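You operate a simulated robot arm through the tools that you are given. There is no shell and no other tool. Be economical: measure what you need, move in short steps, check, and stop when the job is done.

The job below is to be done with a simulated two-armed robot. You get a single attempt, and the scene is never put back.

Task
Pick up the water bottle that says "still" from the top of the green table with one hand, pass it to the other hand and put it on the wood table. Set down upright: water bottle.

The check looks at the end state, three seconds after you hand in, the way a careful person would. Anything else that was tipped, shoved, dropped, spilled or broken makes it a failure.

Robot
Two 7-joint arms with two-finger parallel grippers on one trunk, on a base that drives. Base frame: it is fixed to the floor where the robot stands at the start and does not move with it; the origin is under the middle of the robot, x ahead of it, y to its left, z up; the surface under the hand at the start is at about z = 0.8. Lengths are in m, angles in degrees, forces in N, time in s.
The left shoulder is at the start at [0.05, 0.177, 1.129], the right one opposite. With the tool pointing down near the work surface each hand reaches from about 0.22 to 0.7 m from the robot's upright axis, wherever it stands, measured 20 degrees to its own side. Places, roughly: wood table (22x32 cm) [0.48, 1.6, 0.8]. Payload 3.43 kg a hand.
The tool frame of a hand sits at the grasp point between the pads (the TCP): z along the fingers, y along the line on which they close. The tips reach 0.034 m beyond it. Largest opening 0.128 m; finger width 0.024, thickness 0.012; the body of the gripper, 0.048 by 0.13 m, starts 0.096 m behind the TCP.
Orientation is that of the tool frame in the base frame, as [roll, pitch, yaw] about the fixed x, y, z axes, in that order (R = Rz(yaw) Ry(pitch) Rx(roll)). With the fingers straight down and closing along the base's y, the tool's x points along the base's -x, its y along +y and its z along -z.

Tools
- The arms move only by the tool move_arm. It takes "left_deltas", "right_deltas" or both (then of equal length, played together; a hand with none holds still); each is a list that holds one entry, the list of rows, each a list of 7 numbers: the shift along the tool's x, y, z in m, then the turn, a rotation vector about the tool's x, y, z in degrees, then the gripper command, from -1 (fully open) to 1 (shut), values between in proportion. In form: [[[dx, dy, dz, wx, wy, wz, gripper], ...]]. A call has 1 to 8 rows; each row shifts and turns the commanded pose from where the row before left it, along the tool's axes as they then stand. Rows are played at 5 a second. More than 0.05 m and 8.6 degrees between two rows, or a gripper value outside its range, and nothing of the call is played. A pose out of reach is approached as far as the arm can. The call stops where the force on the tool passes 40 N (or 10 N more than at its start, if that is more) or the arm is blocked; 0.2 s more then pass. The fingers move at their own pace (about 0.108 m/s each) and stop on an object; they squeeze with about 41 N. The grip force told is the motor's: it shows also when the fingers shut on nothing. Time passes only in rows, and 0.2 s behind the last, so rows that do not move let the fingers close. It gives the time, the measured TCP pose, the force on the tool (base axes), the opening and the grip force at its end, in the units of the frame above (readings bear some noise), with the torque about the TCP (base axes, N m) and any sound that the robot's microphone picked up.
- Cameras (640 x 400 px; columns grow to the right, rows downward): "scene" is now at [0.1529, -0.0346, 1.2974]; the picture's right is [-0.41, -0.91, 0.00], its down [-0.47, 0.21, -0.86] and it looks along [0.78, -0.35, -0.52] (base axes); focal length 252 px, centre (320, 200). "left" rides on the left gripper at [0.076, 0.011, -0.16] in its tool frame; the picture's right is [-0.15, 0.99, 0.00], its down [-0.88, -0.13, -0.46] and it looks along [-0.45, -0.07, 0.89] (tool axes); focal length 234 px, centre (320, 200). "right" rides on the right gripper at [0.076, -0.011, -0.16] in its tool frame; the picture's right is [0.15, 0.99, 0.00], its down [-0.88, 0.13, -0.45] and it looks along [-0.45, 0.07, 0.89] (tool axes); focal length 234 px, centre (320, 200). There is no depth. A picture from a camera that has moved, and an enlarged one, comes with that camera's place and axes in the base frame and with its lens.
- snapshot(camera): a new picture of that camera. The clock stands still meanwhile.
- lift_body(by): slides the trunk up (or, below 0, down) by that many m; the arms and the scene camera ride with it, the base frame stays. It gives what a move gives, with no picture.
- steer(legs): drives the robot by 1 to 6 legs, each [ahead, turn to the left] in m and degrees, along the robot's own axes; the way and the turn of a leg run together, so that a leg with both is an arc; at most 1.5 m and 180 degrees a leg. The arms and the cameras ride along, it lands a little off, and it stops where it bumps. It gives what a move gives.
- aim_head(pan, tilt): turns the head with the scene camera to pan (to the left, within 80 degrees either way) and tilt (down, from -29 to 69), counted from straight ahead of the robot. It gives what a move gives.
- enlarge(camera, box): a new picture of the part [left, top, right, bottom] of that camera's present view, enlarged. The clock stands still meanwhile.
- finish_job(): hands the job in; it is judged then, once.

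Work in short steps. Places have to be worked out from the pictures, the camera data and where the tool is seen: move nearer, look again, correct. Check each grasp and each placing, and mend what went wrong. You have 120 turns and 108 pictures in all, those below and enlarged ones among them. Open the grippers and draw the arms clear of the work before you hand the job in, unless the task says otherwise; then end with one line.

The tools are called after ">>>" by a JSON object that holds its "fn" and its "kwargs". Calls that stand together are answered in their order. move_arm: Moves the arms, as the interface text tells. Its arguments: {"type":"object","properties":{"left_deltas":{"type":"array","items":{"type":"array","items":{"type":"array","items":{"type":"number"}}}},"right_deltas":{"type":"array","items":{"type":"array","items":{"type":"array","items":{"type":"number"}}}}},"required":[]} The other tools are called the same way: lift_body (by) slides the trunk up or down; steer (legs) drives the base; aim_head (pan, tilt) turns the head that bears the scene camera; snapshot (camera) takes a picture; enlarge (camera, box) takes an enlarged picture of a part of a camera's view; finish_job () hands the job in.

At the start:

```text
clock: 0.0
left_ee_pos: [0.4402, -0.0019, 1.1061]
left_ee_rot: [-180.0, 0.1, -179.9]
left_contact_force: [0.4, -0.7, 0.7]
left_ft_torque: [0.0, -0.02, -0.01]
left_finger_gap: 0.1281
left_gripper_force: 0.1
right_ee_pos: [0.3381, -0.4316, 1.095]
right_ee_rot: [179.8, 0.0, 180.0]
right_contact_force: [0.4, 0.5, -0.1]
right_ft_torque: [-0.03, 0.03, -0.06]
right_finger_gap: 0.128
right_gripper_force: 0.0
trunk travel left (down, up): [-0.3, 0.101]
robot x, y, heading: [0.0025, 0.0023, -0.0]
head pan, tilt: [-24.1, 31.2]
```

scene: 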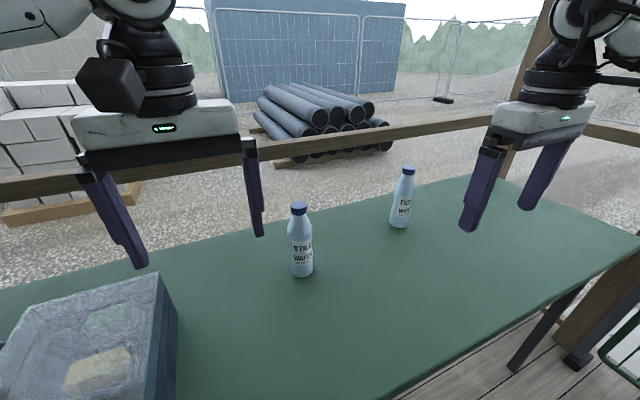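
right: 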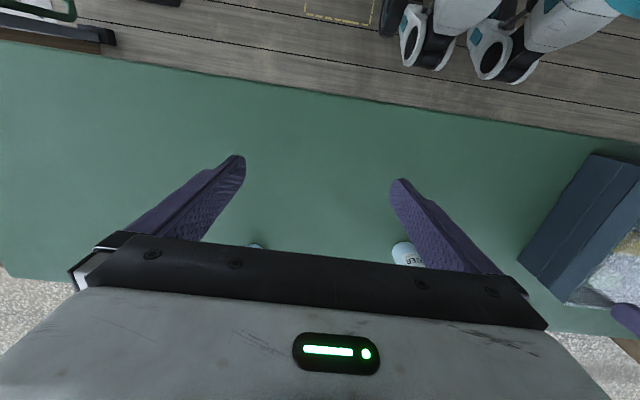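
left: 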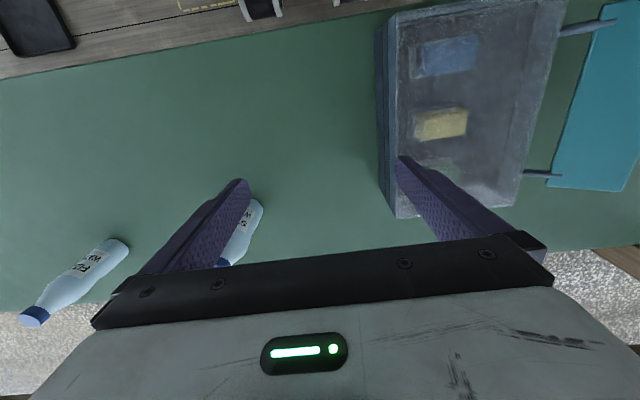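

I see two bottles; the nearer one seems to say "STILL", the farther "FIZZY". I enlarge to confirm.

>>> {"fn": "enlarge", "kwargs": {"camera": "scene", "box": [260, 150, 440, 290]}}

>>> {"fn": "aim_head", "kwargs": {"pan": 70, "tilt": 30}}

>>> {"fn": "snapshot", "kwargs": {"camera": "scene"}}

```text
2.86 times, centred on (350, 220) of scene
camera zoom: at [0.1529, -0.0346, 1.2974], right [-0.41, -0.91, 0.0], down [-0.47, 0.21, -0.86], along [0.78, -0.35, -0.52], focal length 722 px, centre (234, 143)
```

zoom: 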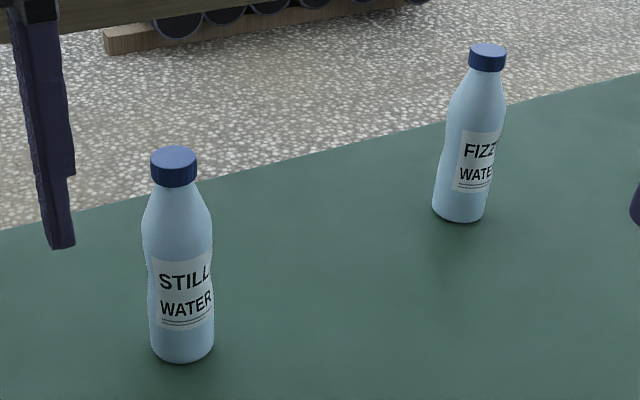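

```text
clock: 1.7
left_ee_pos: [0.4398, -0.0029, 1.1059]
left_ee_rot: [180.0, 0.1, -180.0]
left_contact_force: [0.4, 0.7, 0.3]
left_ft_torque: [0.02, -0.04, -0.02]
left_finger_gap: 0.1282
left_gripper_force: 0.0
right_ee_pos: [0.3377, -0.4304, 1.0952]
right_ee_rot: [179.9, 0.0, 179.9]
right_contact_force: [0.2, -0.3, -0.3]
right_ft_torque: [0.01, 0.0, -0.03]
right_finger_gap: 0.1281
right_gripper_force: 0.0
trunk travel left (down, up): [-0.3, 0.101]
robot x, y, heading: [0.004, 0.0006, 0.0]
head pan, tilt: [70.0, 30.0]
```

```text
103 pictures are left
camera scene: at [0.1018, 0.0871, 1.2993], right [0.94, -0.34, 0.0], down [-0.17, -0.47, -0.87], along [0.3, 0.81, -0.5], focal length 252 px, centre (320, 200)
```

scene: 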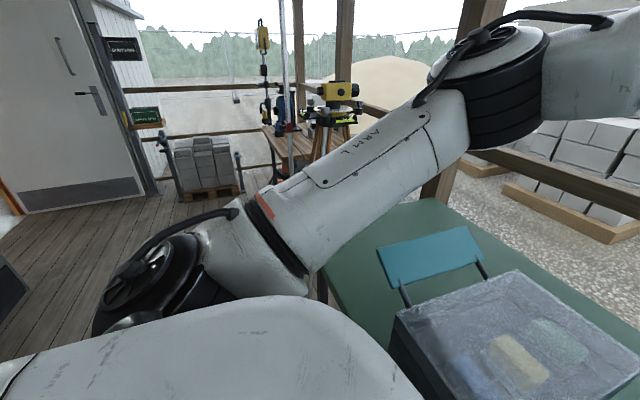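

The nearer one is STILL, at about (0.598, -0.182), height ~0.2 m. The right hand picks it top-down; I first turn it so that it closes along x, with its camera to the right.

>>> {"fn": "move_arm", "kwargs": {"right_deltas": [[[0, 0, 0, 0, 0, -8.5, -1], [0, 0, 0, 0, 0, -8.5, -1], [0, 0, 0, 0, 0, -8.5, -1], [0, 0, 0, 0, 0, -8.5, -1], [0, 0, 0, 0, 0, -8.5, -1], [0, 0, 0, 0, 0, -8.5, -1], [0, 0, 0, 0, 0, -8.5, -1], [0, 0, 0, 0, 0, -8.5, -1]]]}}

>>> {"fn": "move_arm", "kwargs": {"right_deltas": [[[0, 0, 0, 0, 0, -7.5, -1], [0, 0, 0, 0, 0, -7.5, -1], [0, 0, 0, 0, 0, -7, -1], [0, 0, 0, 0, 0, 0, -1]]]}}

>>> {"fn": "aim_head", "kwargs": {"pan": -15, "tilt": 35}}

```text
clock: 3.5
left_ee_pos: [0.4392, -0.0018, 1.1059]
left_ee_rot: [-179.8, 0.1, -180.0]
left_contact_force: [-1.1, 0.1, -0.5]
left_ft_torque: [-0.03, 0.02, -0.03]
left_finger_gap: 0.1281
left_gripper_force: 0.0
right_ee_pos: [0.2547, -0.261, 1.0835]
right_ee_rot: [180.0, -0.1, -112.0]
right_contact_force: [-0.3, -0.9, 0.2]
right_ft_torque: [-0.01, 0.02, 0.0]
right_finger_gap: 0.1282
right_gripper_force: 0.1
right hand out of reach, approached as far as the arm can: row 3, 4, 5, 6, 7, 8
trunk travel left (down, up): [-0.3, 0.101]
robot x, y, heading: [0.0012, 0.0002, 0.3]
head pan, tilt: [70.0, 30.0]
```

```text
clock: 4.5
left_ee_pos: [0.4402, -0.0014, 1.1045]
left_ee_rot: [179.9, 0.0, -179.8]
left_contact_force: [-0.4, -0.4, -0.8]
left_ft_torque: [-0.01, 0.02, 0.01]
left_finger_gap: 0.1283
left_gripper_force: 0.0
right_ee_pos: [0.2074, -0.2041, 1.1033]
right_ee_rot: [179.9, -0.1, -90.0]
right_contact_force: [0.0, 0.0, -0.1]
right_ft_torque: [-0.04, -0.03, 0.0]
right_finger_gap: 0.1282
right_gripper_force: 0.1
right hand out of reach, approached as far as the arm can: row 1, 2, 3
trunk travel left (down, up): [-0.3, 0.101]
robot x, y, heading: [-0.0012, -0.0032, 0.1]
head pan, tilt: [70.0, 30.0]
```

```text
clock: 6.1
left_ee_pos: [0.4417, -0.0021, 1.1062]
left_ee_rot: [180.0, 0.1, -179.9]
left_contact_force: [-0.3, 0.0, -0.2]
left_ft_torque: [-0.02, 0.0, 0.0]
left_finger_gap: 0.1277
left_gripper_force: 0.0
right_ee_pos: [0.2067, -0.2044, 1.1046]
right_ee_rot: [-180.0, -0.2, -90.2]
right_contact_force: [-0.3, 0.3, -0.3]
right_ft_torque: [0.0, -0.02, -0.02]
right_finger_gap: 0.128
right_gripper_force: 0.0
trunk travel left (down, up): [-0.3, 0.101]
robot x, y, heading: [0.0, -0.0014, 0.1]
head pan, tilt: [-15.0, 35.0]
```

The yaw -90 turn runs into the arm's limits, so I turn the other way (+90 past the start) and watch the reach notes.

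>>> {"fn": "move_arm", "kwargs": {"right_deltas": [[[0, 0, 0, 0, 0, 8.5, -1], [0, 0, 0, 0, 0, 8.5, -1], [0, 0, 0, 0, 0, 8.5, -1], [0, 0, 0, 0, 0, 8.5, -1], [0, 0, 0, 0, 0, 8.5, -1], [0, 0, 0, 0, 0, 8.5, -1], [0, 0, 0, 0, 0, 8.5, -1], [0, 0, 0, 0, 0, 8.5, -1]]]}}

>>> {"fn": "move_arm", "kwargs": {"right_deltas": [[[0, 0, 0, 0, 0, 8.5, -1], [0, 0, 0, 0, 0, 8.5, -1], [0, 0, 0, 0, 0, 8.5, -1], [0, 0, 0, 0, 0, 8.5, -1], [0, 0, 0, 0, 0, 8.5, -1], [0, 0, 0, 0, 0, 8.5, -1], [0, 0, 0, 0, 0, 8.5, -1], [0, 0, 0, 0, 0, 8.5, -1]]]}}

>>> {"fn": "move_arm", "kwargs": {"right_deltas": [[[0, 0, 0, 0, 0, 8.5, -1], [0, 0, 0, 0, 0, 8.5, -1], [0, 0, 0, 0, 0, 8.5, -1], [0, 0, 0, 0, 0, 8.5, -1], [0, 0, 0, 0, 0, 8.5, -1], [0, 0, 0, 0, 0, 1.5, -1], [0, 0, 0, 0, 0, 0, -1]]]}}

```text
clock: 7.0
left_ee_pos: [0.4411, -0.003, 1.1039]
left_ee_rot: [-180.0, 0.1, -179.9]
left_contact_force: [-0.2, 0.3, -0.2]
left_ft_torque: [-0.02, 0.0, 0.01]
left_finger_gap: 0.1282
left_gripper_force: 0.0
right_ee_pos: [0.2031, -0.2086, 1.104]
right_ee_rot: [180.0, -0.9, -116.0]
right_contact_force: [-1.7, -10.7, 3.0]
right_ft_torque: [1.26, -0.08, 0.78]
right_finger_gap: 0.1261
right_gripper_force: 0.1
trunk travel left (down, up): [-0.3, 0.101]
robot x, y, heading: [-0.0027, -0.0011, 0.1]
head pan, tilt: [-15.0, 35.0]
stopped in row 4 (right hand): the force on the tool passed its limit at 68 N (the readings are from after the stop); the commanded pose is now the measured one
```

```text
clock: 7.3
left_ee_pos: [0.4401, -0.0007, 1.1052]
left_ee_rot: [-180.0, 0.1, -179.9]
left_contact_force: [0.3, 0.2, 0.0]
left_ft_torque: [-0.01, 0.0, 0.02]
left_finger_gap: 0.1281
left_gripper_force: 0.0
right_ee_pos: [0.2023, -0.2114, 1.1039]
right_ee_rot: [179.8, -1.5, -117.7]
right_contact_force: [-1.1, -10.7, 2.0]
right_ft_torque: [1.18, 0.01, 0.7]
right_finger_gap: 0.1256
right_gripper_force: 0.0
trunk travel left (down, up): [-0.3, 0.101]
robot x, y, heading: [-0.0004, 0.0012, 0.0]
head pan, tilt: [-15.0, 35.0]
stopped in row 1 (right hand): the force on the tool passed its limit at 60 N (the readings are from after the stop); the commanded pose is now the measured one
```

```text
clock: 7.6
left_ee_pos: [0.4393, -0.0028, 1.1048]
left_ee_rot: [-180.0, 0.1, -179.9]
left_contact_force: [-1.2, -0.2, 0.9]
left_ft_torque: [0.01, -0.01, 0.03]
left_finger_gap: 0.1282
left_gripper_force: 0.0
right_ee_pos: [0.1984, -0.2151, 1.1034]
right_ee_rot: [179.9, -2.2, -119.5]
right_contact_force: [0.1, -11.3, 1.7]
right_ft_torque: [1.31, 0.13, 0.68]
right_finger_gap: 0.1249
right_gripper_force: 0.1
trunk travel left (down, up): [-0.3, 0.101]
robot x, y, heading: [0.0016, 0.0048, -0.3]
head pan, tilt: [-15.0, 35.0]
stopped in row 1 (right hand): the force on the tool passed its limit at 58 N (the readings are from after the stop); the commanded pose is now the measured one
```

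The right fingers press against something close to the robot itself. I move the hand away, forward and right.

>>> {"fn": "move_arm", "kwargs": {"right_deltas": [[[0.01, -0.035, 0, 0, 0, 0, -1], [0.01, -0.035, 0, 0, 0, 0, -1], [0.01, -0.035, 0, 0, 0, 0, -1], [0.01, -0.035, 0, 0, 0, 0, -1]]]}}

>>> {"fn": "snapshot", "kwargs": {"camera": "scene"}}

```text
clock: 8.6
left_ee_pos: [0.4398, -0.002, 1.1055]
left_ee_rot: [180.0, 0.1, -179.8]
left_contact_force: [-0.4, 0.5, 0.1]
left_ft_torque: [0.03, -0.03, 0.01]
left_finger_gap: 0.1282
left_gripper_force: 0.1
right_ee_pos: [0.2818, -0.2805, 1.0974]
right_ee_rot: [-180.0, -2.1, -119.5]
right_contact_force: [-0.1, 0.1, 0.4]
right_ft_torque: [0.03, 0.0, -0.01]
right_finger_gap: 0.1282
right_gripper_force: 0.1
right hand out of reach, approached as far as the arm can: row 3, 4
trunk travel left (down, up): [-0.3, 0.101]
robot x, y, heading: [-0.0018, 0.0003, 0.0]
head pan, tilt: [-15.0, 35.0]
```

```text
102 pictures are left
camera scene: at [0.1557, -0.0207, 1.2915], right [-0.26, -0.97, 0.0], down [-0.55, 0.15, -0.82], along [0.79, -0.21, -0.57], focal length 252 px, centre (320, 200)
```

scene: 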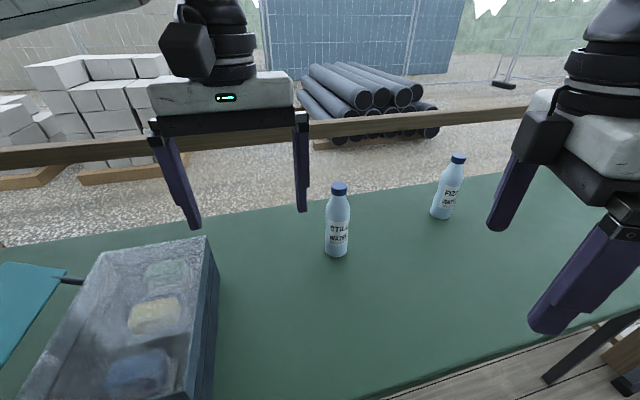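

Hand is clear. I turn it back towards yaw 180 and on.

>>> {"fn": "move_arm", "kwargs": {"right_deltas": [[[0, 0, 0, 0, 0, 8.5, -1], [0, 0, 0, 0, 0, 8.5, -1], [0, 0, 0, 0, 0, 8.5, -1], [0, 0, 0, 0, 0, 8.5, -1], [0, 0, 0, 0, 0, 8.5, -1], [0, 0, 0, 0, 0, 8.5, -1], [0, 0, 0, 0, 0, 8.5, -1], [0, 0, 0, 0, 0, 0, -1]]]}}

```text
clock: 10.4
left_ee_pos: [0.4396, -0.0024, 1.1053]
left_ee_rot: [-180.0, 0.1, -179.8]
left_contact_force: [0.2, 0.3, -0.7]
left_ft_torque: [0.01, 0.0, -0.03]
left_finger_gap: 0.1281
left_gripper_force: 0.0
right_ee_pos: [0.2824, -0.2815, 1.0975]
right_ee_rot: [-178.4, -1.2, -179.1]
right_contact_force: [0.2, 0.5, -0.1]
right_ft_torque: [-0.01, 0.01, 0.0]
right_finger_gap: 0.1277
right_gripper_force: 0.0
trunk travel left (down, up): [-0.3, 0.101]
robot x, y, heading: [0.0025, 0.0017, 0.0]
head pan, tilt: [-15.0, 35.0]
```

Clear and at reach. I level the hand, move it forward over the near table, then turn on by +90.

>>> {"fn": "move_arm", "kwargs": {"right_deltas": [[[-0.04, 0, 0, -1.6, -1.2, 0, -1], [-0.04, 0, 0, 0, 0, 0, -1], [-0.04, 0, 0, 0, 0, 0, -1], [-0.04, 0, 0, 0, 0, 0, -1], [0, 0, 0, 0, 0, 8.5, -1], [0, 0, 0, 0, 0, 8.5, -1], [0, 0, 0, 0, 0, 8.5, -1], [0, 0, 0, 0, 0, 8.5, -1]]]}}

>>> {"fn": "move_arm", "kwargs": {"right_deltas": [[[0, 0, 0, 0, 0, 8.5, -1], [0, 0, 0, 0, 0, 8.5, -1], [0, 0, 0, 0, 0, 8.5, -1], [0, 0, 0, 0, 0, 8.5, -1], [0, 0, 0, 0, 0, 8.5, -1], [0, 0, 0, 0, 0, 8.5, -1], [0, 0, 0, 0, 0, 4.1, -1]]]}}

```text
clock: 12.2
left_ee_pos: [0.4399, -0.0016, 1.1049]
left_ee_rot: [180.0, 0.1, -179.9]
left_contact_force: [0.7, 0.1, -0.9]
left_ft_torque: [-0.03, 0.02, -0.04]
left_finger_gap: 0.128
left_gripper_force: 0.1
right_ee_pos: [0.442, -0.2771, 1.0969]
right_ee_rot: [-179.8, 0.1, 146.8]
right_contact_force: [0.9, -0.6, 0.5]
right_ft_torque: [-0.03, -0.02, 0.02]
right_finger_gap: 0.128
right_gripper_force: 0.1
trunk travel left (down, up): [-0.3, 0.101]
robot x, y, heading: [-0.0006, 0.0042, -0.0]
head pan, tilt: [-15.0, 35.0]
```

```text
clock: 13.8
left_ee_pos: [0.4399, -0.0024, 1.1043]
left_ee_rot: [180.0, 0.1, -179.9]
left_contact_force: [0.1, -0.2, -0.6]
left_ft_torque: [0.0, 0.01, 0.01]
left_finger_gap: 0.1279
left_gripper_force: 0.0
right_ee_pos: [0.4413, -0.2785, 1.0965]
right_ee_rot: [180.0, 0.2, 91.9]
right_contact_force: [0.9, -0.3, 0.1]
right_ft_torque: [-0.01, 0.0, 0.03]
right_finger_gap: 0.128
right_gripper_force: 0.1
trunk travel left (down, up): [-0.3, 0.101]
robot x, y, heading: [0.0036, 0.0014, -0.0]
head pan, tilt: [-15.0, 35.0]
```

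Orientation is good (closing along x). I move the hand over the bottle at (0.597, -0.184), tips still ~6 cm above the cap.

>>> {"fn": "move_arm", "kwargs": {"right_deltas": [[[0.0, 0.04, 0, 0, 0, 1.9, -1], [0.0, 0.04, 0, 0, 0, 0, -1], [0.0, 0.04, 0, 0, 0, 0, -1], [0.03, 0.036, 0, 0, 0, 0, -1], [0.035, 0, 0, 0, 0, 0, -1], [0.03, 0, 0, 0, 0, 0, -1], [0, 0, 0, 0, 0, 0, -1]]]}}

>>> {"fn": "snapshot", "kwargs": {"camera": "right"}}

>>> {"fn": "snapshot", "kwargs": {"camera": "scene"}}

```text
clock: 15.4
left_ee_pos: [0.4411, -0.0024, 1.1053]
left_ee_rot: [180.0, 0.0, -179.8]
left_contact_force: [0.4, -0.9, -0.3]
left_ft_torque: [0.0, 0.01, 0.01]
left_finger_gap: 0.128
left_gripper_force: 0.1
right_ee_pos: [0.5289, -0.2161, 1.0763]
right_ee_rot: [179.8, 0.1, 90.0]
right_contact_force: [0.5, 0.6, 0.1]
right_ft_torque: [0.04, 0.01, 0.0]
right_finger_gap: 0.1281
right_gripper_force: 0.1
right hand out of reach, approached as far as the arm can: row 3, 4, 5, 6
trunk travel left (down, up): [-0.3, 0.101]
robot x, y, heading: [0.0031, -0.0011, -0.1]
head pan, tilt: [-15.0, 35.0]
```

```text
101 pictures are left
camera right: at [0.517, -0.1406, 1.2359], right [0.99, 0.15, 0.0], down [0.13, -0.88, 0.46], along [0.07, -0.45, -0.89], focal length 234 px, centre (320, 200)
```

right: 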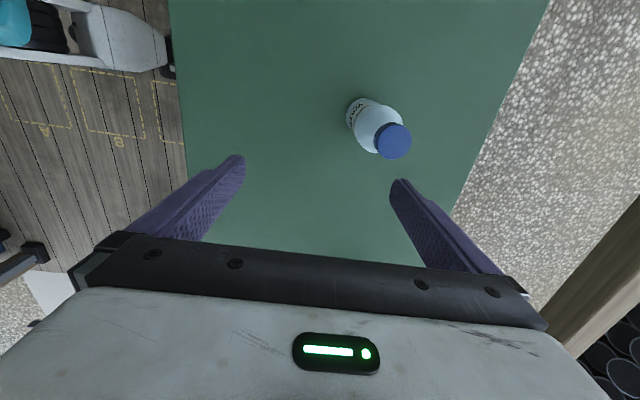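

```text
100 pictures are left
camera scene: at [0.1558, -0.0207, 1.2915], right [-0.26, -0.97, 0.0], down [-0.55, 0.15, -0.82], along [0.79, -0.21, -0.57], focal length 252 px, centre (320, 200)
```

scene: 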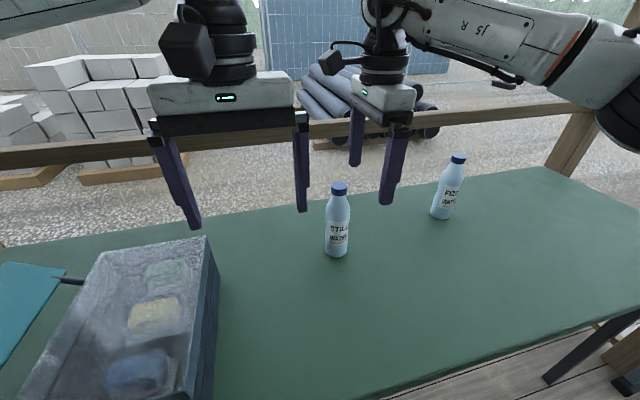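

The reach is short this high above. Raising the trunk lets the hand sit lower relative to the shoulder, so I lift it by 0.1 and then test a small correction.

>>> {"fn": "lift_body", "kwargs": {"by": 0.1}}

>>> {"fn": "move_arm", "kwargs": {"right_deltas": [[[0, 0, 0.03, 0, 0, 0, -1], [0, 0, 0.03, 0, 0, 0, -1], [0, 0, 0, 0, 0, 0, -1]]]}}

```text
clock: 16.7
left_ee_pos: [0.4403, -0.0016, 1.2056]
left_ee_rot: [-179.9, 0.1, -179.8]
left_contact_force: [0.0, -0.5, 0.4]
left_ft_torque: [-0.03, 0.05, 0.02]
left_finger_gap: 0.128
left_gripper_force: 0.0
right_ee_pos: [0.5281, -0.2163, 1.1776]
right_ee_rot: [179.9, 0.0, 90.1]
right_contact_force: [0.9, 0.4, 0.3]
right_ft_torque: [0.0, 0.0, 0.01]
right_finger_gap: 0.128
right_gripper_force: 0.0
trunk travel left (down, up): [-0.4, 0.001]
robot x, y, heading: [-0.0045, -0.0025, -0.1]
head pan, tilt: [-15.0, 35.0]
```

```text
clock: 17.5
left_ee_pos: [0.4411, -0.002, 1.2057]
left_ee_rot: [180.0, 0.1, 180.0]
left_contact_force: [-0.3, 0.1, -0.2]
left_ft_torque: [0.0, -0.02, 0.02]
left_finger_gap: 0.1277
left_gripper_force: 0.1
right_ee_pos: [0.5294, -0.2163, 1.1175]
right_ee_rot: [179.8, 0.0, 90.2]
right_contact_force: [-0.3, 0.0, -0.6]
right_ft_torque: [0.0, 0.01, 0.01]
right_finger_gap: 0.1281
right_gripper_force: 0.1
trunk travel left (down, up): [-0.4, 0.001]
robot x, y, heading: [0.002, -0.0046, -0.0]
head pan, tilt: [-15.0, 35.0]
```

Good: the command follows the measured pose. I go to z ≈ 1.075 and then over the bottle.

>>> {"fn": "move_arm", "kwargs": {"right_deltas": [[[0, 0, 0.04, 0, 0, 0, -1], [0, 0.034, 0, 0, 0, 0, -1], [0.016, 0.034, 0, 0, 0, 0, -1], [0.016, 0, 0, 0, 0, 0, -1], [0, 0, 0, 0, 0, 0, -1]]]}}

>>> {"fn": "snapshot", "kwargs": {"camera": "right"}}

>>> {"fn": "snapshot", "kwargs": {"camera": "scene"}}

```text
clock: 18.7
left_ee_pos: [0.4398, -0.0018, 1.2058]
left_ee_rot: [180.0, 0.1, -179.9]
left_contact_force: [0.1, 0.6, -0.1]
left_ft_torque: [0.02, -0.01, -0.01]
left_finger_gap: 0.1279
left_gripper_force: 0.1
right_ee_pos: [0.5428, -0.2167, 1.08]
right_ee_rot: [179.7, -0.2, 90.0]
right_contact_force: [0.0, -0.5, -0.4]
right_ft_torque: [0.02, -0.02, 0.01]
right_finger_gap: 0.1279
right_gripper_force: 0.1
right hand out of reach, approached as far as the arm can: row 2, 3, 4
trunk travel left (down, up): [-0.4, 0.001]
robot x, y, heading: [0.0044, 0.0036, 0.1]
head pan, tilt: [-15.0, 35.0]
```

```text
99 pictures are left
camera right: at [0.5316, -0.1421, 1.2385], right [0.99, 0.15, 0.01], down [0.13, -0.88, 0.46], along [0.07, -0.45, -0.89], focal length 234 px, centre (320, 200)
```

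right: 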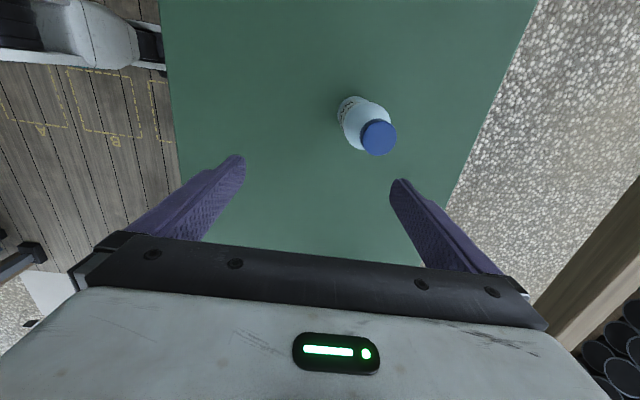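

```text
98 pictures are left
camera scene: at [0.156, -0.0208, 1.3915], right [-0.26, -0.97, 0.0], down [-0.55, 0.15, -0.82], along [0.79, -0.21, -0.57], focal length 252 px, centre (320, 200)
```

scene: 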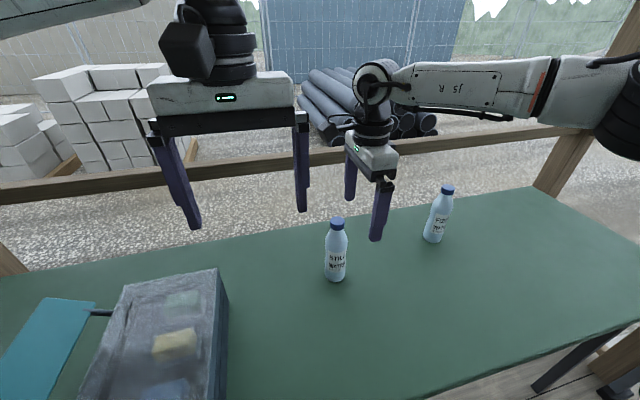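

The limit comes from the yaw here, so I turn back to about yaw 150 and then go over the bottle; I can re-yaw later near the body.

>>> {"fn": "move_arm", "kwargs": {"right_deltas": [[[0, 0, 0, 0, 0, -8.5, -1], [0, 0, 0, 0, 0, -8.5, -1], [0, 0, 0, 0, 0, -8.5, -1], [0, 0, 0, 0, 0, -8.5, -1], [0, 0, 0, 0, 0, -8.5, -1], [0, 0, 0, 0, 0, -8.5, -1], [0, 0, 0, 0, 0, -8.5, -1], [0, 0, 0, 0, 0, 0, -1]]]}}

```text
clock: 20.5
left_ee_pos: [0.4404, -0.0024, 1.205]
left_ee_rot: [-180.0, 0.2, -180.0]
left_contact_force: [-0.3, 0.2, -0.6]
left_ft_torque: [0.02, -0.01, -0.03]
left_finger_gap: 0.128
left_gripper_force: 0.0
right_ee_pos: [0.543, -0.2173, 1.0797]
right_ee_rot: [179.9, 0.2, 149.7]
right_contact_force: [0.2, 0.4, 0.3]
right_ft_torque: [0.01, -0.01, 0.01]
right_finger_gap: 0.128
right_gripper_force: 0.1
trunk travel left (down, up): [-0.4, 0.001]
robot x, y, heading: [-0.0009, 0.0013, -0.1]
head pan, tilt: [-15.0, 35.0]
```

Now I move by base (+0.054, +0.034).

>>> {"fn": "move_arm", "kwargs": {"right_deltas": [[[-0.015, 0.028, 0, 0, 0, 0, -1], [-0.0147, 0.0285, 0, 0, 0, 0, -1], [0, 0, 0, 0, 0, 0, -1]]]}}

>>> {"fn": "snapshot", "kwargs": {"camera": "right"}}

>>> {"fn": "snapshot", "kwargs": {"camera": "scene"}}

```text
clock: 21.3
left_ee_pos: [0.4407, -0.0017, 1.2053]
left_ee_rot: [-179.9, 0.1, -179.8]
left_contact_force: [0.1, 0.2, 0.5]
left_ft_torque: [0.01, -0.06, -0.01]
left_finger_gap: 0.128
left_gripper_force: 0.1
right_ee_pos: [0.5425, -0.2171, 1.0789]
right_ee_rot: [179.9, 0.2, 149.6]
right_contact_force: [0.4, 0.0, 0.8]
right_ft_torque: [-0.01, 0.01, -0.01]
right_finger_gap: 0.1279
right_gripper_force: 0.0
right hand out of reach, approached as far as the arm can: row 1, 2
trunk travel left (down, up): [-0.4, 0.001]
robot x, y, heading: [-0.0023, -0.0011, -0.1]
head pan, tilt: [-15.0, 35.0]
```

```text
97 pictures are left
camera right: at [0.4716, -0.189, 1.2378], right [0.37, 0.93, 0.0], down [0.82, -0.33, 0.46], along [0.43, -0.17, -0.89], focal length 234 px, centre (320, 200)
```

right: 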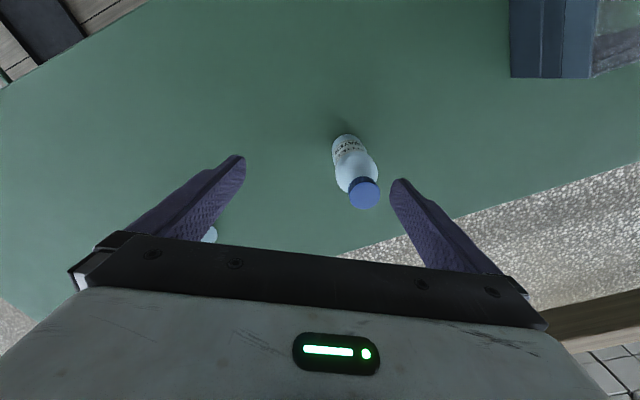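

```text
96 pictures are left
camera scene: at [0.1559, -0.0206, 1.3915], right [-0.26, -0.97, 0.0], down [-0.55, 0.15, -0.82], along [0.79, -0.21, -0.57], focal length 252 px, centre (320, 200)
```

scene: 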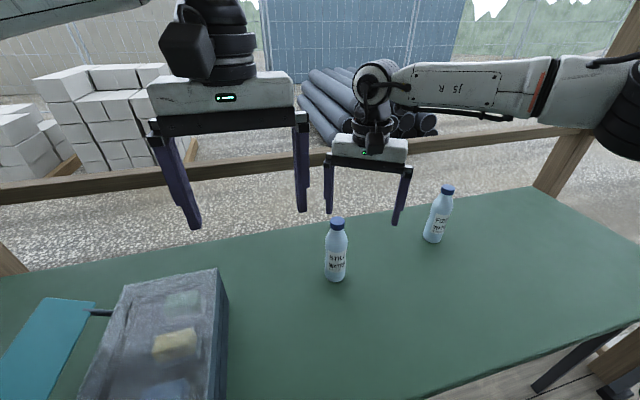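

It is the reach from this stance, whatever the yaw. The table edge is at x≈0.27 and the base front at ≈0.15, so I drive ahead 0.07 m; the hands stay above the bottles.

>>> {"fn": "steer", "kwargs": {"legs": [[0.07, 0]]}}

>>> {"fn": "snapshot", "kwargs": {"camera": "right"}}

```text
clock: 22.3
left_ee_pos: [0.5106, -0.0023, 1.204]
left_ee_rot: [179.9, 0.0, -179.9]
left_contact_force: [0.1, -0.8, -0.3]
left_ft_torque: [-0.03, 0.01, 0.0]
left_finger_gap: 0.1281
left_gripper_force: 0.0
right_ee_pos: [0.6122, -0.2171, 1.0793]
right_ee_rot: [179.9, 0.1, 149.6]
right_contact_force: [-0.1, 0.4, -1.1]
right_ft_torque: [0.01, 0.01, -0.02]
right_finger_gap: 0.1279
right_gripper_force: 0.0
trunk travel left (down, up): [-0.4, 0.001]
robot x, y, heading: [0.0724, 0.0017, 0.0]
head pan, tilt: [-15.0, 35.0]
```

```text
95 pictures are left
camera right: at [0.5419, -0.189, 1.2375], right [0.37, 0.93, 0.0], down [0.82, -0.33, 0.46], along [0.43, -0.17, -0.89], focal length 234 px, centre (320, 200)
```

right: 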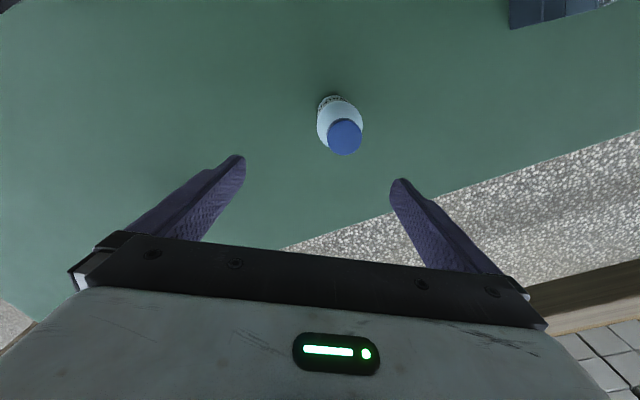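

Bottle again at (0.598, -0.184). I centre over it.

>>> {"fn": "move_arm", "kwargs": {"right_deltas": [[[0.0145, 0.0107, 0, 0, 0, 0, -1], [0.0145, 0.0107, 0, 0, 0, 0, -1], [0, 0, 0, 0, 0, 0, -1]]]}}

>>> {"fn": "snapshot", "kwargs": {"camera": "right"}}

>>> {"fn": "snapshot", "kwargs": {"camera": "scene"}}

```text
clock: 23.1
left_ee_pos: [0.5101, -0.0023, 1.2057]
left_ee_rot: [-180.0, 0.0, -179.9]
left_contact_force: [-0.5, 0.2, 0.6]
left_ft_torque: [0.0, 0.01, 0.01]
left_finger_gap: 0.1283
left_gripper_force: 0.1
right_ee_pos: [0.5908, -0.1907, 1.0795]
right_ee_rot: [179.8, 0.3, 149.5]
right_contact_force: [-0.1, 0.2, 0.8]
right_ft_torque: [0.02, -0.03, 0.03]
right_finger_gap: 0.1281
right_gripper_force: 0.0
right hand out of reach, approached as far as the arm can: row 1, 2
trunk travel left (down, up): [-0.4, 0.001]
robot x, y, heading: [0.0708, -0.0018, -0.0]
head pan, tilt: [-15.0, 35.0]
```

```text
94 pictures are left
camera right: at [0.5193, -0.1623, 1.238], right [0.37, 0.93, 0.01], down [0.82, -0.33, 0.46], along [0.43, -0.17, -0.89], focal length 234 px, centre (320, 200)
```

right: 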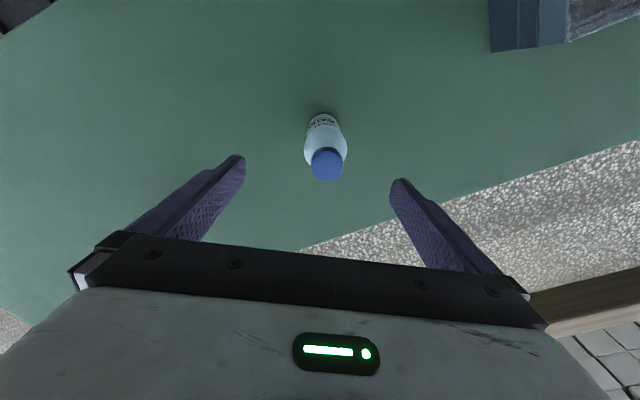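

```text
93 pictures are left
camera scene: at [0.2254, -0.0207, 1.3915], right [-0.26, -0.97, 0.0], down [-0.55, 0.15, -0.82], along [0.79, -0.21, -0.57], focal length 252 px, centre (320, 200)
```

scene: 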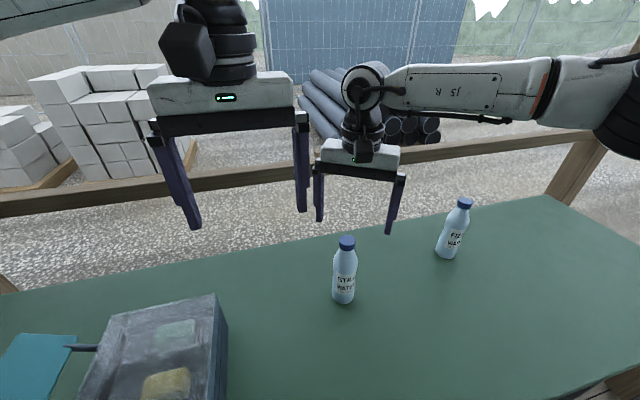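

Within 1 cm; fingers straddle the bottle comfortably. I descend to z≈0.98 first, adding the small correction.

>>> {"fn": "move_arm", "kwargs": {"right_deltas": [[[0, 0, 0.03, 0, 0, 0, -1], [0, 0, 0.03, 0, 0, 0, -1], [0, 0, 0.03, 0, 0, 0, -1], [-0.0025, 0.0095, 0, 0, 0, 0, -1], [0, 0, 0, 0, 0, 0, -1]]]}}

>>> {"fn": "snapshot", "kwargs": {"camera": "right"}}

>>> {"fn": "snapshot", "kwargs": {"camera": "scene"}}

```text
clock: 24.3
left_ee_pos: [0.5103, -0.0021, 1.2049]
left_ee_rot: [180.0, 0.1, -179.9]
left_contact_force: [0.3, 0.0, -0.7]
left_ft_torque: [-0.01, 0.02, 0.01]
left_finger_gap: 0.1282
left_gripper_force: 0.0
right_ee_pos: [0.5795, -0.2018, 0.9977]
right_ee_rot: [179.8, 0.2, 149.7]
right_contact_force: [0.5, 0.1, 0.2]
right_ft_torque: [0.01, 0.0, 0.03]
right_finger_gap: 0.1279
right_gripper_force: 0.2
right hand out of reach, approached as far as the arm can: row 2, 3, 4
trunk travel left (down, up): [-0.4, 0.001]
robot x, y, heading: [0.071, 0.0028, 0.1]
head pan, tilt: [-15.0, 35.0]
```

```text
92 pictures are left
camera right: at [0.5084, -0.1728, 1.1555], right [0.38, 0.93, 0.0], down [0.82, -0.33, 0.46], along [0.43, -0.17, -0.89], focal length 234 px, centre (320, 200)
```

right: 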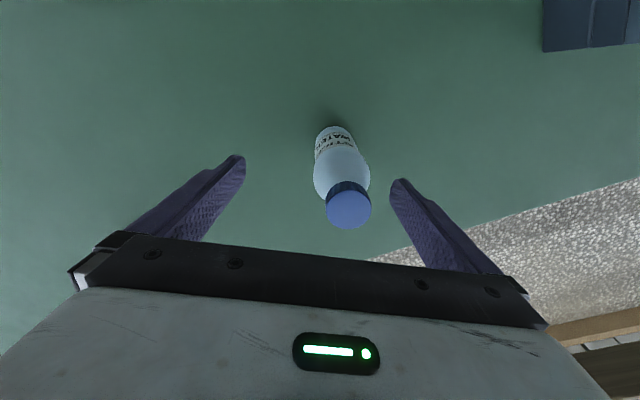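

```text
91 pictures are left
camera scene: at [0.2255, -0.0207, 1.3915], right [-0.26, -0.97, 0.0], down [-0.55, 0.15, -0.82], along [0.79, -0.21, -0.57], focal length 252 px, centre (320, 200)
```

scene: 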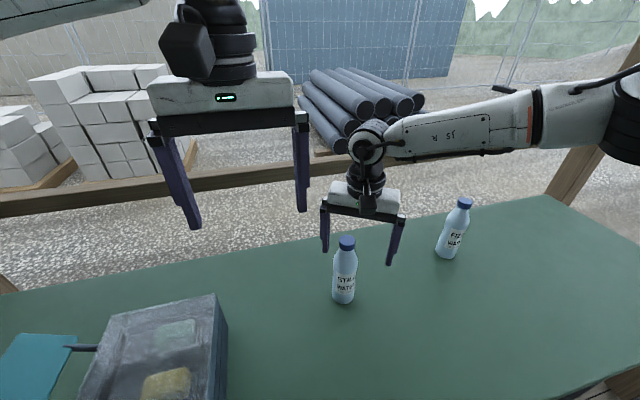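

The hand drifts back as it goes down, so the arm posture (wrist) is the limit. I go back up, recentre, raise the left hand, and then use the trunk to descend.

>>> {"fn": "move_arm", "kwargs": {"right_deltas": [[[0, 0, -0.04, 0, 0, 0, -1], [0, 0, -0.04, 0, 0, 0, -1], [-0.0033, 0.0122, 0, 0, 0, 0, -1], [-0.0033, 0.0122, 0, 0, 0, 0, -1], [0, 0, 0, 0, 0, 0, -1]]], "left_deltas": [[[0, 0, -0.03, 0, 0, 0, -1], [0, 0, -0.03, 0, 0, 0, -1], [0, 0, -0.03, 0, 0, 0, -1], [0, 0, 0, 0, 0, 0, -1], [0, 0, 0, 0, 0, 0, -1]]]}}

```text
clock: 25.5
left_ee_pos: [0.5108, -0.0013, 1.2949]
left_ee_rot: [180.0, 0.2, -179.9]
left_contact_force: [0.2, 0.1, 0.1]
left_ft_torque: [-0.04, 0.03, 0.01]
left_finger_gap: 0.128
left_gripper_force: 0.1
right_ee_pos: [0.5896, -0.19, 1.0788]
right_ee_rot: [179.8, 0.2, 149.7]
right_contact_force: [-0.5, 0.1, -0.3]
right_ft_torque: [0.03, -0.03, 0.04]
right_finger_gap: 0.1281
right_gripper_force: 0.1
right hand out of reach, approached as far as the arm can: row 4
trunk travel left (down, up): [-0.4, 0.001]
robot x, y, heading: [0.0685, -0.0003, 0.0]
head pan, tilt: [-15.0, 35.0]
```

Higher gives more reach: I go up 0.03 and finish centring by (+0.008, +0.006).

>>> {"fn": "move_arm", "kwargs": {"right_deltas": [[[0, 0, -0.03, 0, 0, 0, -1], [-0.0039, 0.0092, 0, 0, 0, 0, -1], [0, 0, 0, 0, 0, 0, -1]]]}}

>>> {"fn": "lift_body", "kwargs": {"by": -0.1}}

>>> {"fn": "snapshot", "kwargs": {"camera": "right"}}

```text
clock: 26.3
left_ee_pos: [0.5095, -0.0015, 1.2942]
left_ee_rot: [-179.9, 0.0, -179.9]
left_contact_force: [-0.9, 0.3, 0.0]
left_ft_torque: [-0.04, -0.02, 0.01]
left_finger_gap: 0.1279
left_gripper_force: 0.0
right_ee_pos: [0.5893, -0.1909, 1.1089]
right_ee_rot: [179.9, 0.2, 149.6]
right_contact_force: [0.3, 0.4, 0.3]
right_ft_torque: [0.01, 0.02, 0.0]
right_finger_gap: 0.1281
right_gripper_force: 0.0
right hand out of reach, approached as far as the arm can: row 2
trunk travel left (down, up): [-0.4, 0.001]
robot x, y, heading: [0.07, 0.0039, 0.2]
head pan, tilt: [-15.0, 35.0]
```

```text
clock: 27.7
left_ee_pos: [0.5096, -0.0023, 1.1952]
left_ee_rot: [180.0, 0.1, -180.0]
left_contact_force: [-0.3, -0.4, -0.4]
left_ft_torque: [-0.04, -0.03, -0.03]
left_finger_gap: 0.1281
left_gripper_force: 0.2
right_ee_pos: [0.5907, -0.1911, 1.008]
right_ee_rot: [179.9, 0.2, 149.6]
right_contact_force: [-0.4, 0.1, -0.1]
right_ft_torque: [0.01, -0.03, -0.02]
right_finger_gap: 0.128
right_gripper_force: 0.0
trunk travel left (down, up): [-0.3, 0.101]
robot x, y, heading: [0.0731, 0.002, -0.0]
head pan, tilt: [-15.0, 35.0]
```

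```text
90 pictures are left
camera right: at [0.5185, -0.1618, 1.167], right [0.37, 0.93, 0.0], down [0.82, -0.33, 0.46], along [0.43, -0.17, -0.89], focal length 234 px, centre (320, 200)
```

right: 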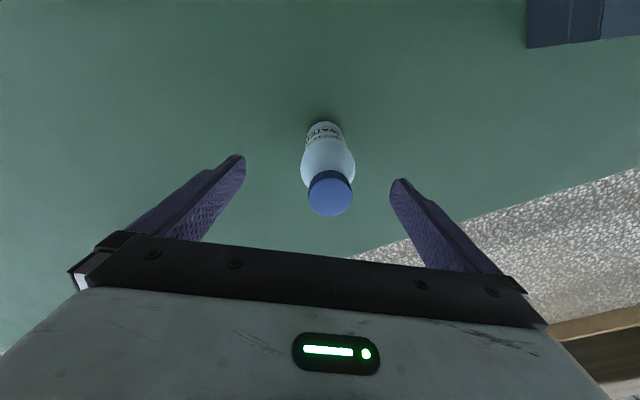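

Bottle lies within the finger plane, ~9 mm off centre along the closing line: fine. I lower the trunk 0.083 to bring the TCP to 0.925.

>>> {"fn": "lift_body", "kwargs": {"by": -0.083}}

>>> {"fn": "snapshot", "kwargs": {"camera": "right"}}

>>> {"fn": "snapshot", "kwargs": {"camera": "scene"}}

```text
clock: 28.9
left_ee_pos: [0.5087, -0.0019, 1.1119]
left_ee_rot: [180.0, 0.0, 180.0]
left_contact_force: [0.1, 0.5, -0.1]
left_ft_torque: [0.0, -0.03, 0.0]
left_finger_gap: 0.1282
left_gripper_force: 0.1
right_ee_pos: [0.5888, -0.1916, 0.925]
right_ee_rot: [179.9, 0.2, 149.6]
right_contact_force: [0.3, -0.5, 0.1]
right_ft_torque: [0.02, 0.0, 0.02]
right_finger_gap: 0.1281
right_gripper_force: 0.0
trunk travel left (down, up): [-0.217, 0.184]
robot x, y, heading: [0.0696, 0.0004, -0.0]
head pan, tilt: [-15.0, 35.0]
```

```text
89 pictures are left
camera right: at [0.5185, -0.1618, 1.084], right [0.37, 0.93, 0.0], down [0.82, -0.33, 0.46], along [0.43, -0.17, -0.89], focal length 234 px, centre (320, 200)
```

right: 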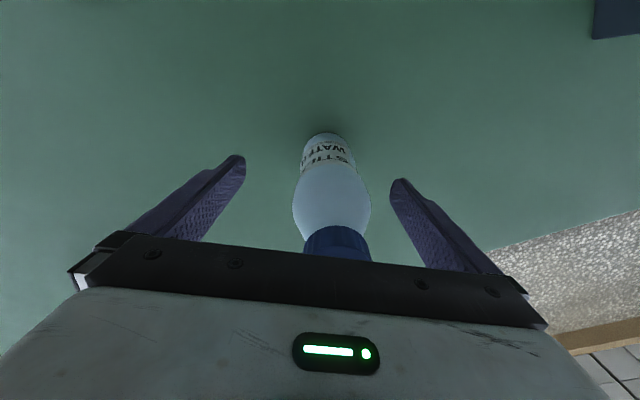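

```text
88 pictures are left
camera scene: at [0.2252, -0.0206, 1.2086], right [-0.26, -0.97, 0.0], down [-0.55, 0.15, -0.82], along [0.79, -0.21, -0.57], focal length 252 px, centre (320, 200)
```

scene: 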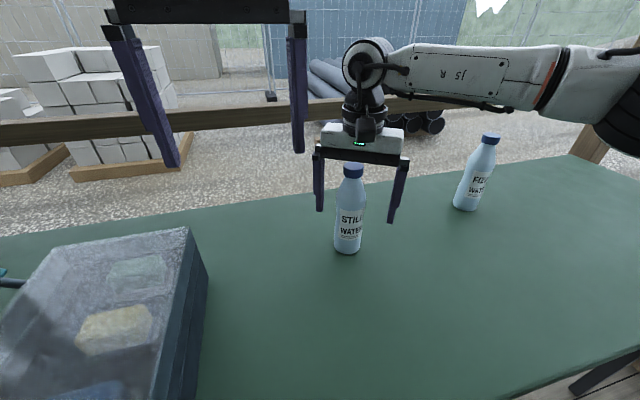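

Good alignment; I try a last 8 mm centring along the closing line (harmless if not reachable).

>>> {"fn": "move_arm", "kwargs": {"right_deltas": [[[0, 0.008, 0, 0, 0, 0, -1], [0, 0, 0, 0, 0, 0, -1]]]}}

```text
clock: 29.5
left_ee_pos: [0.5111, -0.0023, 1.1122]
left_ee_rot: [-180.0, 0.1, -179.9]
left_contact_force: [0.2, 0.7, -0.5]
left_ft_torque: [0.03, 0.01, 0.04]
left_finger_gap: 0.128
left_gripper_force: 0.0
right_ee_pos: [0.5896, -0.1914, 0.9247]
right_ee_rot: [179.9, 0.2, 149.6]
right_contact_force: [0.5, 0.8, 0.6]
right_ft_torque: [0.0, -0.01, -0.03]
right_finger_gap: 0.1281
right_gripper_force: 0.1
right hand out of reach, approached as far as the arm can: row 1
trunk travel left (down, up): [-0.217, 0.184]
robot x, y, heading: [0.0697, 0.001, 0.2]
head pan, tilt: [-15.0, 35.0]
```

Not reachable by the arm; a 0.9° base turn to the left shifts the hand by about (+0.003, +0.008), just what is needed.

>>> {"fn": "steer", "kwargs": {"legs": [[0, 0.9]]}}

>>> {"fn": "snapshot", "kwargs": {"camera": "right"}}

```text
clock: 30.2
left_ee_pos: [0.5097, 0.0058, 1.1119]
left_ee_rot: [180.0, 0.1, -178.9]
left_contact_force: [-0.1, 0.6, -0.3]
left_ft_torque: [0.06, 0.01, 0.0]
left_finger_gap: 0.1281
left_gripper_force: 0.1
right_ee_pos: [0.5926, -0.1816, 0.9259]
right_ee_rot: [180.0, 0.2, 150.5]
right_contact_force: [-0.5, 0.5, -0.1]
right_ft_torque: [-0.03, -0.03, -0.03]
right_finger_gap: 0.128
right_gripper_force: 0.1
trunk travel left (down, up): [-0.217, 0.184]
robot x, y, heading: [0.0732, -0.0, 0.8]
head pan, tilt: [-15.0, 35.0]
```

```text
87 pictures are left
camera right: at [0.5212, -0.1547, 1.0839], right [0.36, 0.93, 0.0], down [0.83, -0.32, 0.46], along [0.43, -0.16, -0.89], focal length 234 px, centre (320, 200)
```

right: 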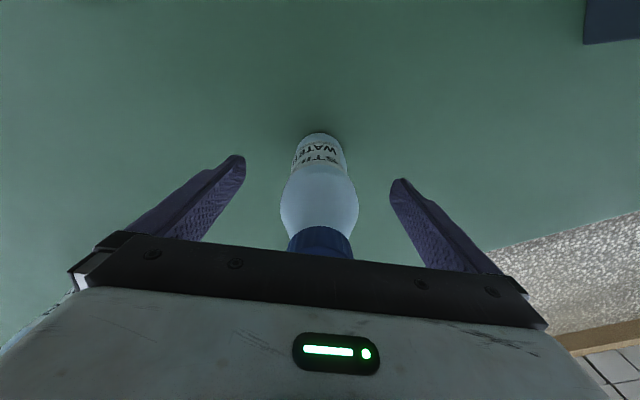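

Centred now. I close the right gripper.

>>> {"fn": "move_arm", "kwargs": {"right_deltas": [[[0, 0, 0, 0, 0, 0, -0.3], [0, 0, 0, 0, 0, 0, 0], [0, 0, 0, 0, 0, 0, 0.4], [0, 0, 0, 0, 0, 0, 1], [0, 0, 0, 0, 0, 0, 1], [0, 0, 0, 0, 0, 0, 1]]]}}

>>> {"fn": "snapshot", "kwargs": {"camera": "right"}}

```text
clock: 31.6
left_ee_pos: [0.5088, 0.0035, 1.1097]
left_ee_rot: [-180.0, 0.1, -178.9]
left_contact_force: [0.2, 0.9, -0.2]
left_ft_torque: [0.02, -0.02, 0.0]
left_finger_gap: 0.1279
left_gripper_force: 0.0
right_ee_pos: [0.5936, -0.1821, 0.9254]
right_ee_rot: [179.8, 0.2, 150.5]
right_contact_force: [-0.1, 0.5, 0.9]
right_ft_torque: [0.01, -0.07, 0.02]
right_finger_gap: 0.0574
right_gripper_force: 40.8
trunk travel left (down, up): [-0.217, 0.184]
robot x, y, heading: [0.0715, -0.0001, 1.0]
head pan, tilt: [-15.0, 35.0]
```

```text
86 pictures are left
camera right: at [0.5212, -0.1547, 1.084], right [0.36, 0.93, 0.0], down [0.83, -0.32, 0.46], along [0.43, -0.16, -0.89], focal length 234 px, centre (320, 200)
```

right: 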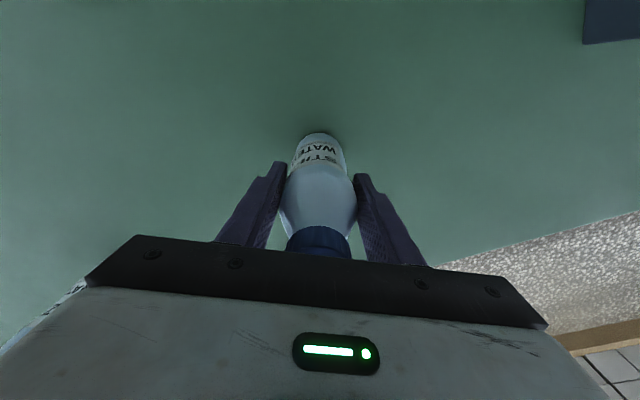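

Gripped at 0.057 m. I lift with the trunk by 0.2.

>>> {"fn": "lift_body", "kwargs": {"by": 0.18}}

>>> {"fn": "snapshot", "kwargs": {"camera": "scene"}}

```text
clock: 33.6
left_ee_pos: [0.51, 0.0042, 1.2912]
left_ee_rot: [-180.0, 0.0, -178.9]
left_contact_force: [-0.8, 0.0, -0.5]
left_ft_torque: [0.02, 0.0, -0.03]
left_finger_gap: 0.1279
left_gripper_force: 0.0
right_ee_pos: [0.5923, -0.1835, 1.1042]
right_ee_rot: [179.9, 0.1, 150.5]
right_contact_force: [1.0, 0.1, -5.0]
right_ft_torque: [0.04, 0.01, 0.0]
right_finger_gap: 0.0572
right_gripper_force: 41.1
trunk travel left (down, up): [-0.397, 0.004]
robot x, y, heading: [0.0703, -0.0037, 0.7]
head pan, tilt: [-15.0, 35.0]
```

```text
85 pictures are left
camera scene: at [0.2263, -0.0184, 1.3884], right [-0.24, -0.97, 0.0], down [-0.56, 0.14, -0.82], along [0.79, -0.2, -0.57], focal length 252 px, centre (320, 200)
```

scene: 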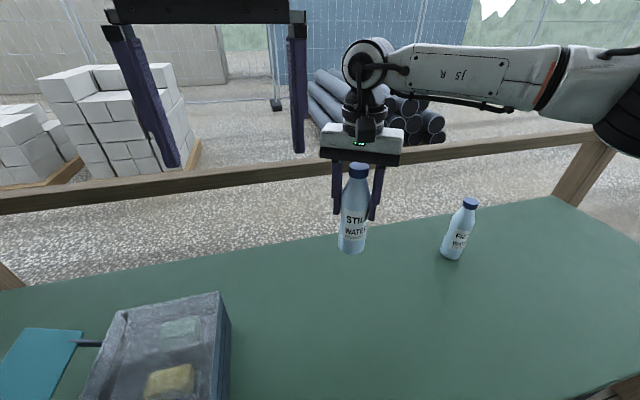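

Bottle is held (≈5 N). Plan: right keeps it upright, the left grips it lower, its fingers pointing forward and tilted. First I draw the left hand back and tilt it forward-up.

>>> {"fn": "move_arm", "kwargs": {"left_deltas": [[[0.04, 0.03, 0, 0, 0, 0, -1], [0.04, 0.03, 0, 0, 0, 0, -1], [0.03, 0.03, 0, 0, 0, 0, -1], [0, 0, 0, 0, -8, 0, -1], [0, 0, 0, 0, -8, 0, -1], [0, 0, 0, 0, -8, 0, -1], [0, 0, 0, 0, -8, 0, -1], [0, 0, 0, 0, -8, 0, -1]]]}}

>>> {"fn": "move_arm", "kwargs": {"left_deltas": [[[0, 0, 0, 0, -8, 0, -1], [0, 0, 0, 0, -8, 0, -1], [0, 0, 0, 0, -4, 0, -1], [0, 0, 0, 0, 0, 0, -1]]]}}

>>> {"fn": "snapshot", "kwargs": {"camera": "scene"}}

```text
clock: 35.4
left_ee_pos: [0.3988, 0.094, 1.2915]
left_ee_rot: [-179.9, 40.2, -178.8]
left_contact_force: [0.0, 0.0, -0.1]
left_ft_torque: [0.0, 0.0, 0.0]
left_finger_gap: 0.1279
left_gripper_force: 0.0
right_ee_pos: [0.5933, -0.1826, 1.1045]
right_ee_rot: [179.9, 0.2, 150.5]
right_contact_force: [0.5, 0.0, -3.9]
right_ft_torque: [0.03, 0.03, -0.01]
right_finger_gap: 0.0575
right_gripper_force: 41.2
trunk travel left (down, up): [-0.397, 0.004]
robot x, y, heading: [0.07, -0.0001, 1.1]
head pan, tilt: [-15.0, 35.0]
```

```text
clock: 36.0
left_ee_pos: [0.3988, 0.094, 1.2986]
left_ee_rot: [-178.8, 55.7, -177.9]
left_contact_force: [-1.6, 1.0, 11.0]
left_ft_torque: [-0.06, 2.05, -0.49]
left_finger_gap: 0.1279
left_gripper_force: 0.1
right_ee_pos: [0.5925, -0.1823, 1.1036]
right_ee_rot: [-180.0, 0.0, 150.5]
right_contact_force: [-0.6, 0.8, -3.8]
right_ft_torque: [0.01, 0.04, -0.01]
right_finger_gap: 0.0575
right_gripper_force: 41.1
trunk travel left (down, up): [-0.397, 0.004]
robot x, y, heading: [0.0704, -0.0036, 0.7]
head pan, tilt: [-15.0, 35.0]
stopped in row 3 (left hand): the force on the tool passed its limit at 91 N (the readings are from after the stop); the commanded pose is now the measured one
```

```text
84 pictures are left
camera scene: at [0.2261, -0.0183, 1.3884], right [-0.24, -0.97, 0.0], down [-0.56, 0.14, -0.82], along [0.79, -0.2, -0.57], focal length 252 px, centre (320, 200)
```

scene: 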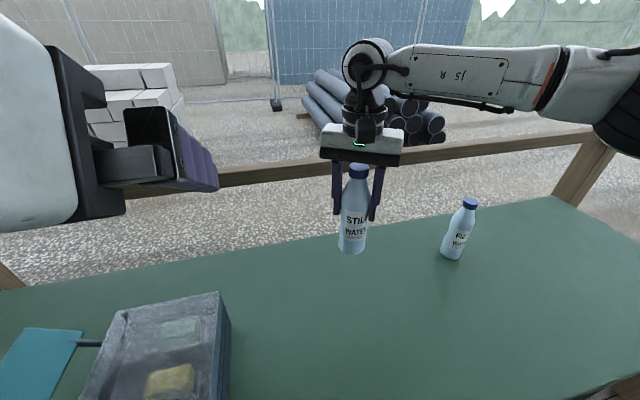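

The left wrist touched the robot's own trunk/head; I move the left hand out along its fingers (forward-down).

>>> {"fn": "move_arm", "kwargs": {"left_deltas": [[[0, 0.0, 0.03, 0, 0, 0, -1], [0, 0.01, 0.03, 0, 0, 0, -1], [0, 0.01, 0.02, 0, 0, 0, -1], [0, 0, 0, 0, 0, 0, -1]]]}}

```text
clock: 36.3
left_ee_pos: [0.4038, 0.0928, 1.2984]
left_ee_rot: [-177.9, 55.6, -177.2]
left_contact_force: [0.7, -0.4, 0.6]
left_ft_torque: [-0.02, 0.05, 0.05]
left_finger_gap: 0.1282
left_gripper_force: 0.0
right_ee_pos: [0.593, -0.1825, 1.1037]
right_ee_rot: [-180.0, 0.0, 150.6]
right_contact_force: [0.0, 0.2, -5.1]
right_ft_torque: [0.03, 0.0, 0.01]
right_finger_gap: 0.0574
right_gripper_force: 41.1
trunk travel left (down, up): [-0.397, 0.004]
robot x, y, heading: [0.0689, 0.0, 1.0]
head pan, tilt: [-15.0, 35.0]
stopped in row 1 (left hand): the force on the tool passed its limit at 79 N (the readings are from after the stop); the commanded pose is now the measured one
```

Force is free now; I continue outward.

>>> {"fn": "move_arm", "kwargs": {"left_deltas": [[[0, 0.0, 0.02, 0, 0, 0, -1], [0, 0.01, 0.03, 0, 0, 0, -1], [0, 0.01, 0.03, 0, 0, 0, -1], [0, 0, 0, 0, 0, 0, -1]]]}}

>>> {"fn": "snapshot", "kwargs": {"camera": "scene"}}

```text
clock: 36.6
left_ee_pos: [0.4091, 0.0913, 1.2968]
left_ee_rot: [-177.1, 55.5, -176.6]
left_contact_force: [0.7, 0.2, 0.0]
left_ft_torque: [0.01, 0.06, 0.04]
left_finger_gap: 0.1281
left_gripper_force: 0.0
right_ee_pos: [0.5922, -0.1823, 1.1037]
right_ee_rot: [-179.9, -0.1, 150.6]
right_contact_force: [-0.2, -0.7, -3.8]
right_ft_torque: [0.03, 0.06, 0.02]
right_finger_gap: 0.0573
right_gripper_force: 41.3
trunk travel left (down, up): [-0.397, 0.004]
robot x, y, heading: [0.0663, -0.0022, 0.6]
head pan, tilt: [-15.0, 35.0]
stopped in row 1 (left hand): the force on the tool passed its limit at 64 N (the readings are from after the stop); the commanded pose is now the measured one
```

```text
83 pictures are left
camera scene: at [0.2266, -0.0182, 1.3884], right [-0.24, -0.97, 0.0], down [-0.56, 0.14, -0.82], along [0.79, -0.2, -0.57], focal length 252 px, centre (320, 200)
```

scene: 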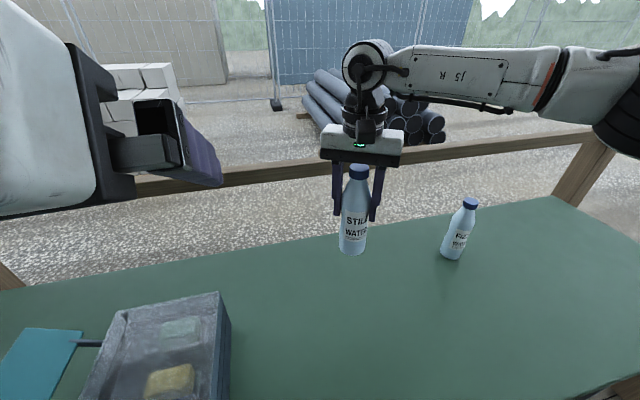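

The wrist rests beside the head; I slide the left hand leftwards (+y) away from it.

>>> {"fn": "move_arm", "kwargs": {"left_deltas": [[[0, 0.01, 0, 0, 0, 0, -1], [0, 0.02, 0, 0, 0, 0, -1], [0, 0.02, 0.0, 0, 0, 0, -1], [0, 0.02, 0.02, 0, 0, 0, -1], [0, 0, 0, 0, 0, 0, -1]]]}}

```text
clock: 37.5
left_ee_pos: [0.4097, 0.1366, 1.297]
left_ee_rot: [-175.8, 55.6, -175.1]
left_contact_force: [0.1, 0.2, -0.1]
left_ft_torque: [0.02, -0.01, -0.02]
left_finger_gap: 0.128
left_gripper_force: 0.0
right_ee_pos: [0.5912, -0.1837, 1.1027]
right_ee_rot: [-179.9, 0.0, 150.6]
right_contact_force: [0.1, -0.5, -4.3]
right_ft_torque: [0.04, 0.03, -0.02]
right_finger_gap: 0.0573
right_gripper_force: 41.0
trunk travel left (down, up): [-0.397, 0.004]
robot x, y, heading: [0.0678, 0.0004, 0.8]
head pan, tilt: [-15.0, 35.0]
stopped in row 4 (left hand): the force on the tool passed its limit at 45 N (the readings are from after the stop); the commanded pose is now the measured one
```

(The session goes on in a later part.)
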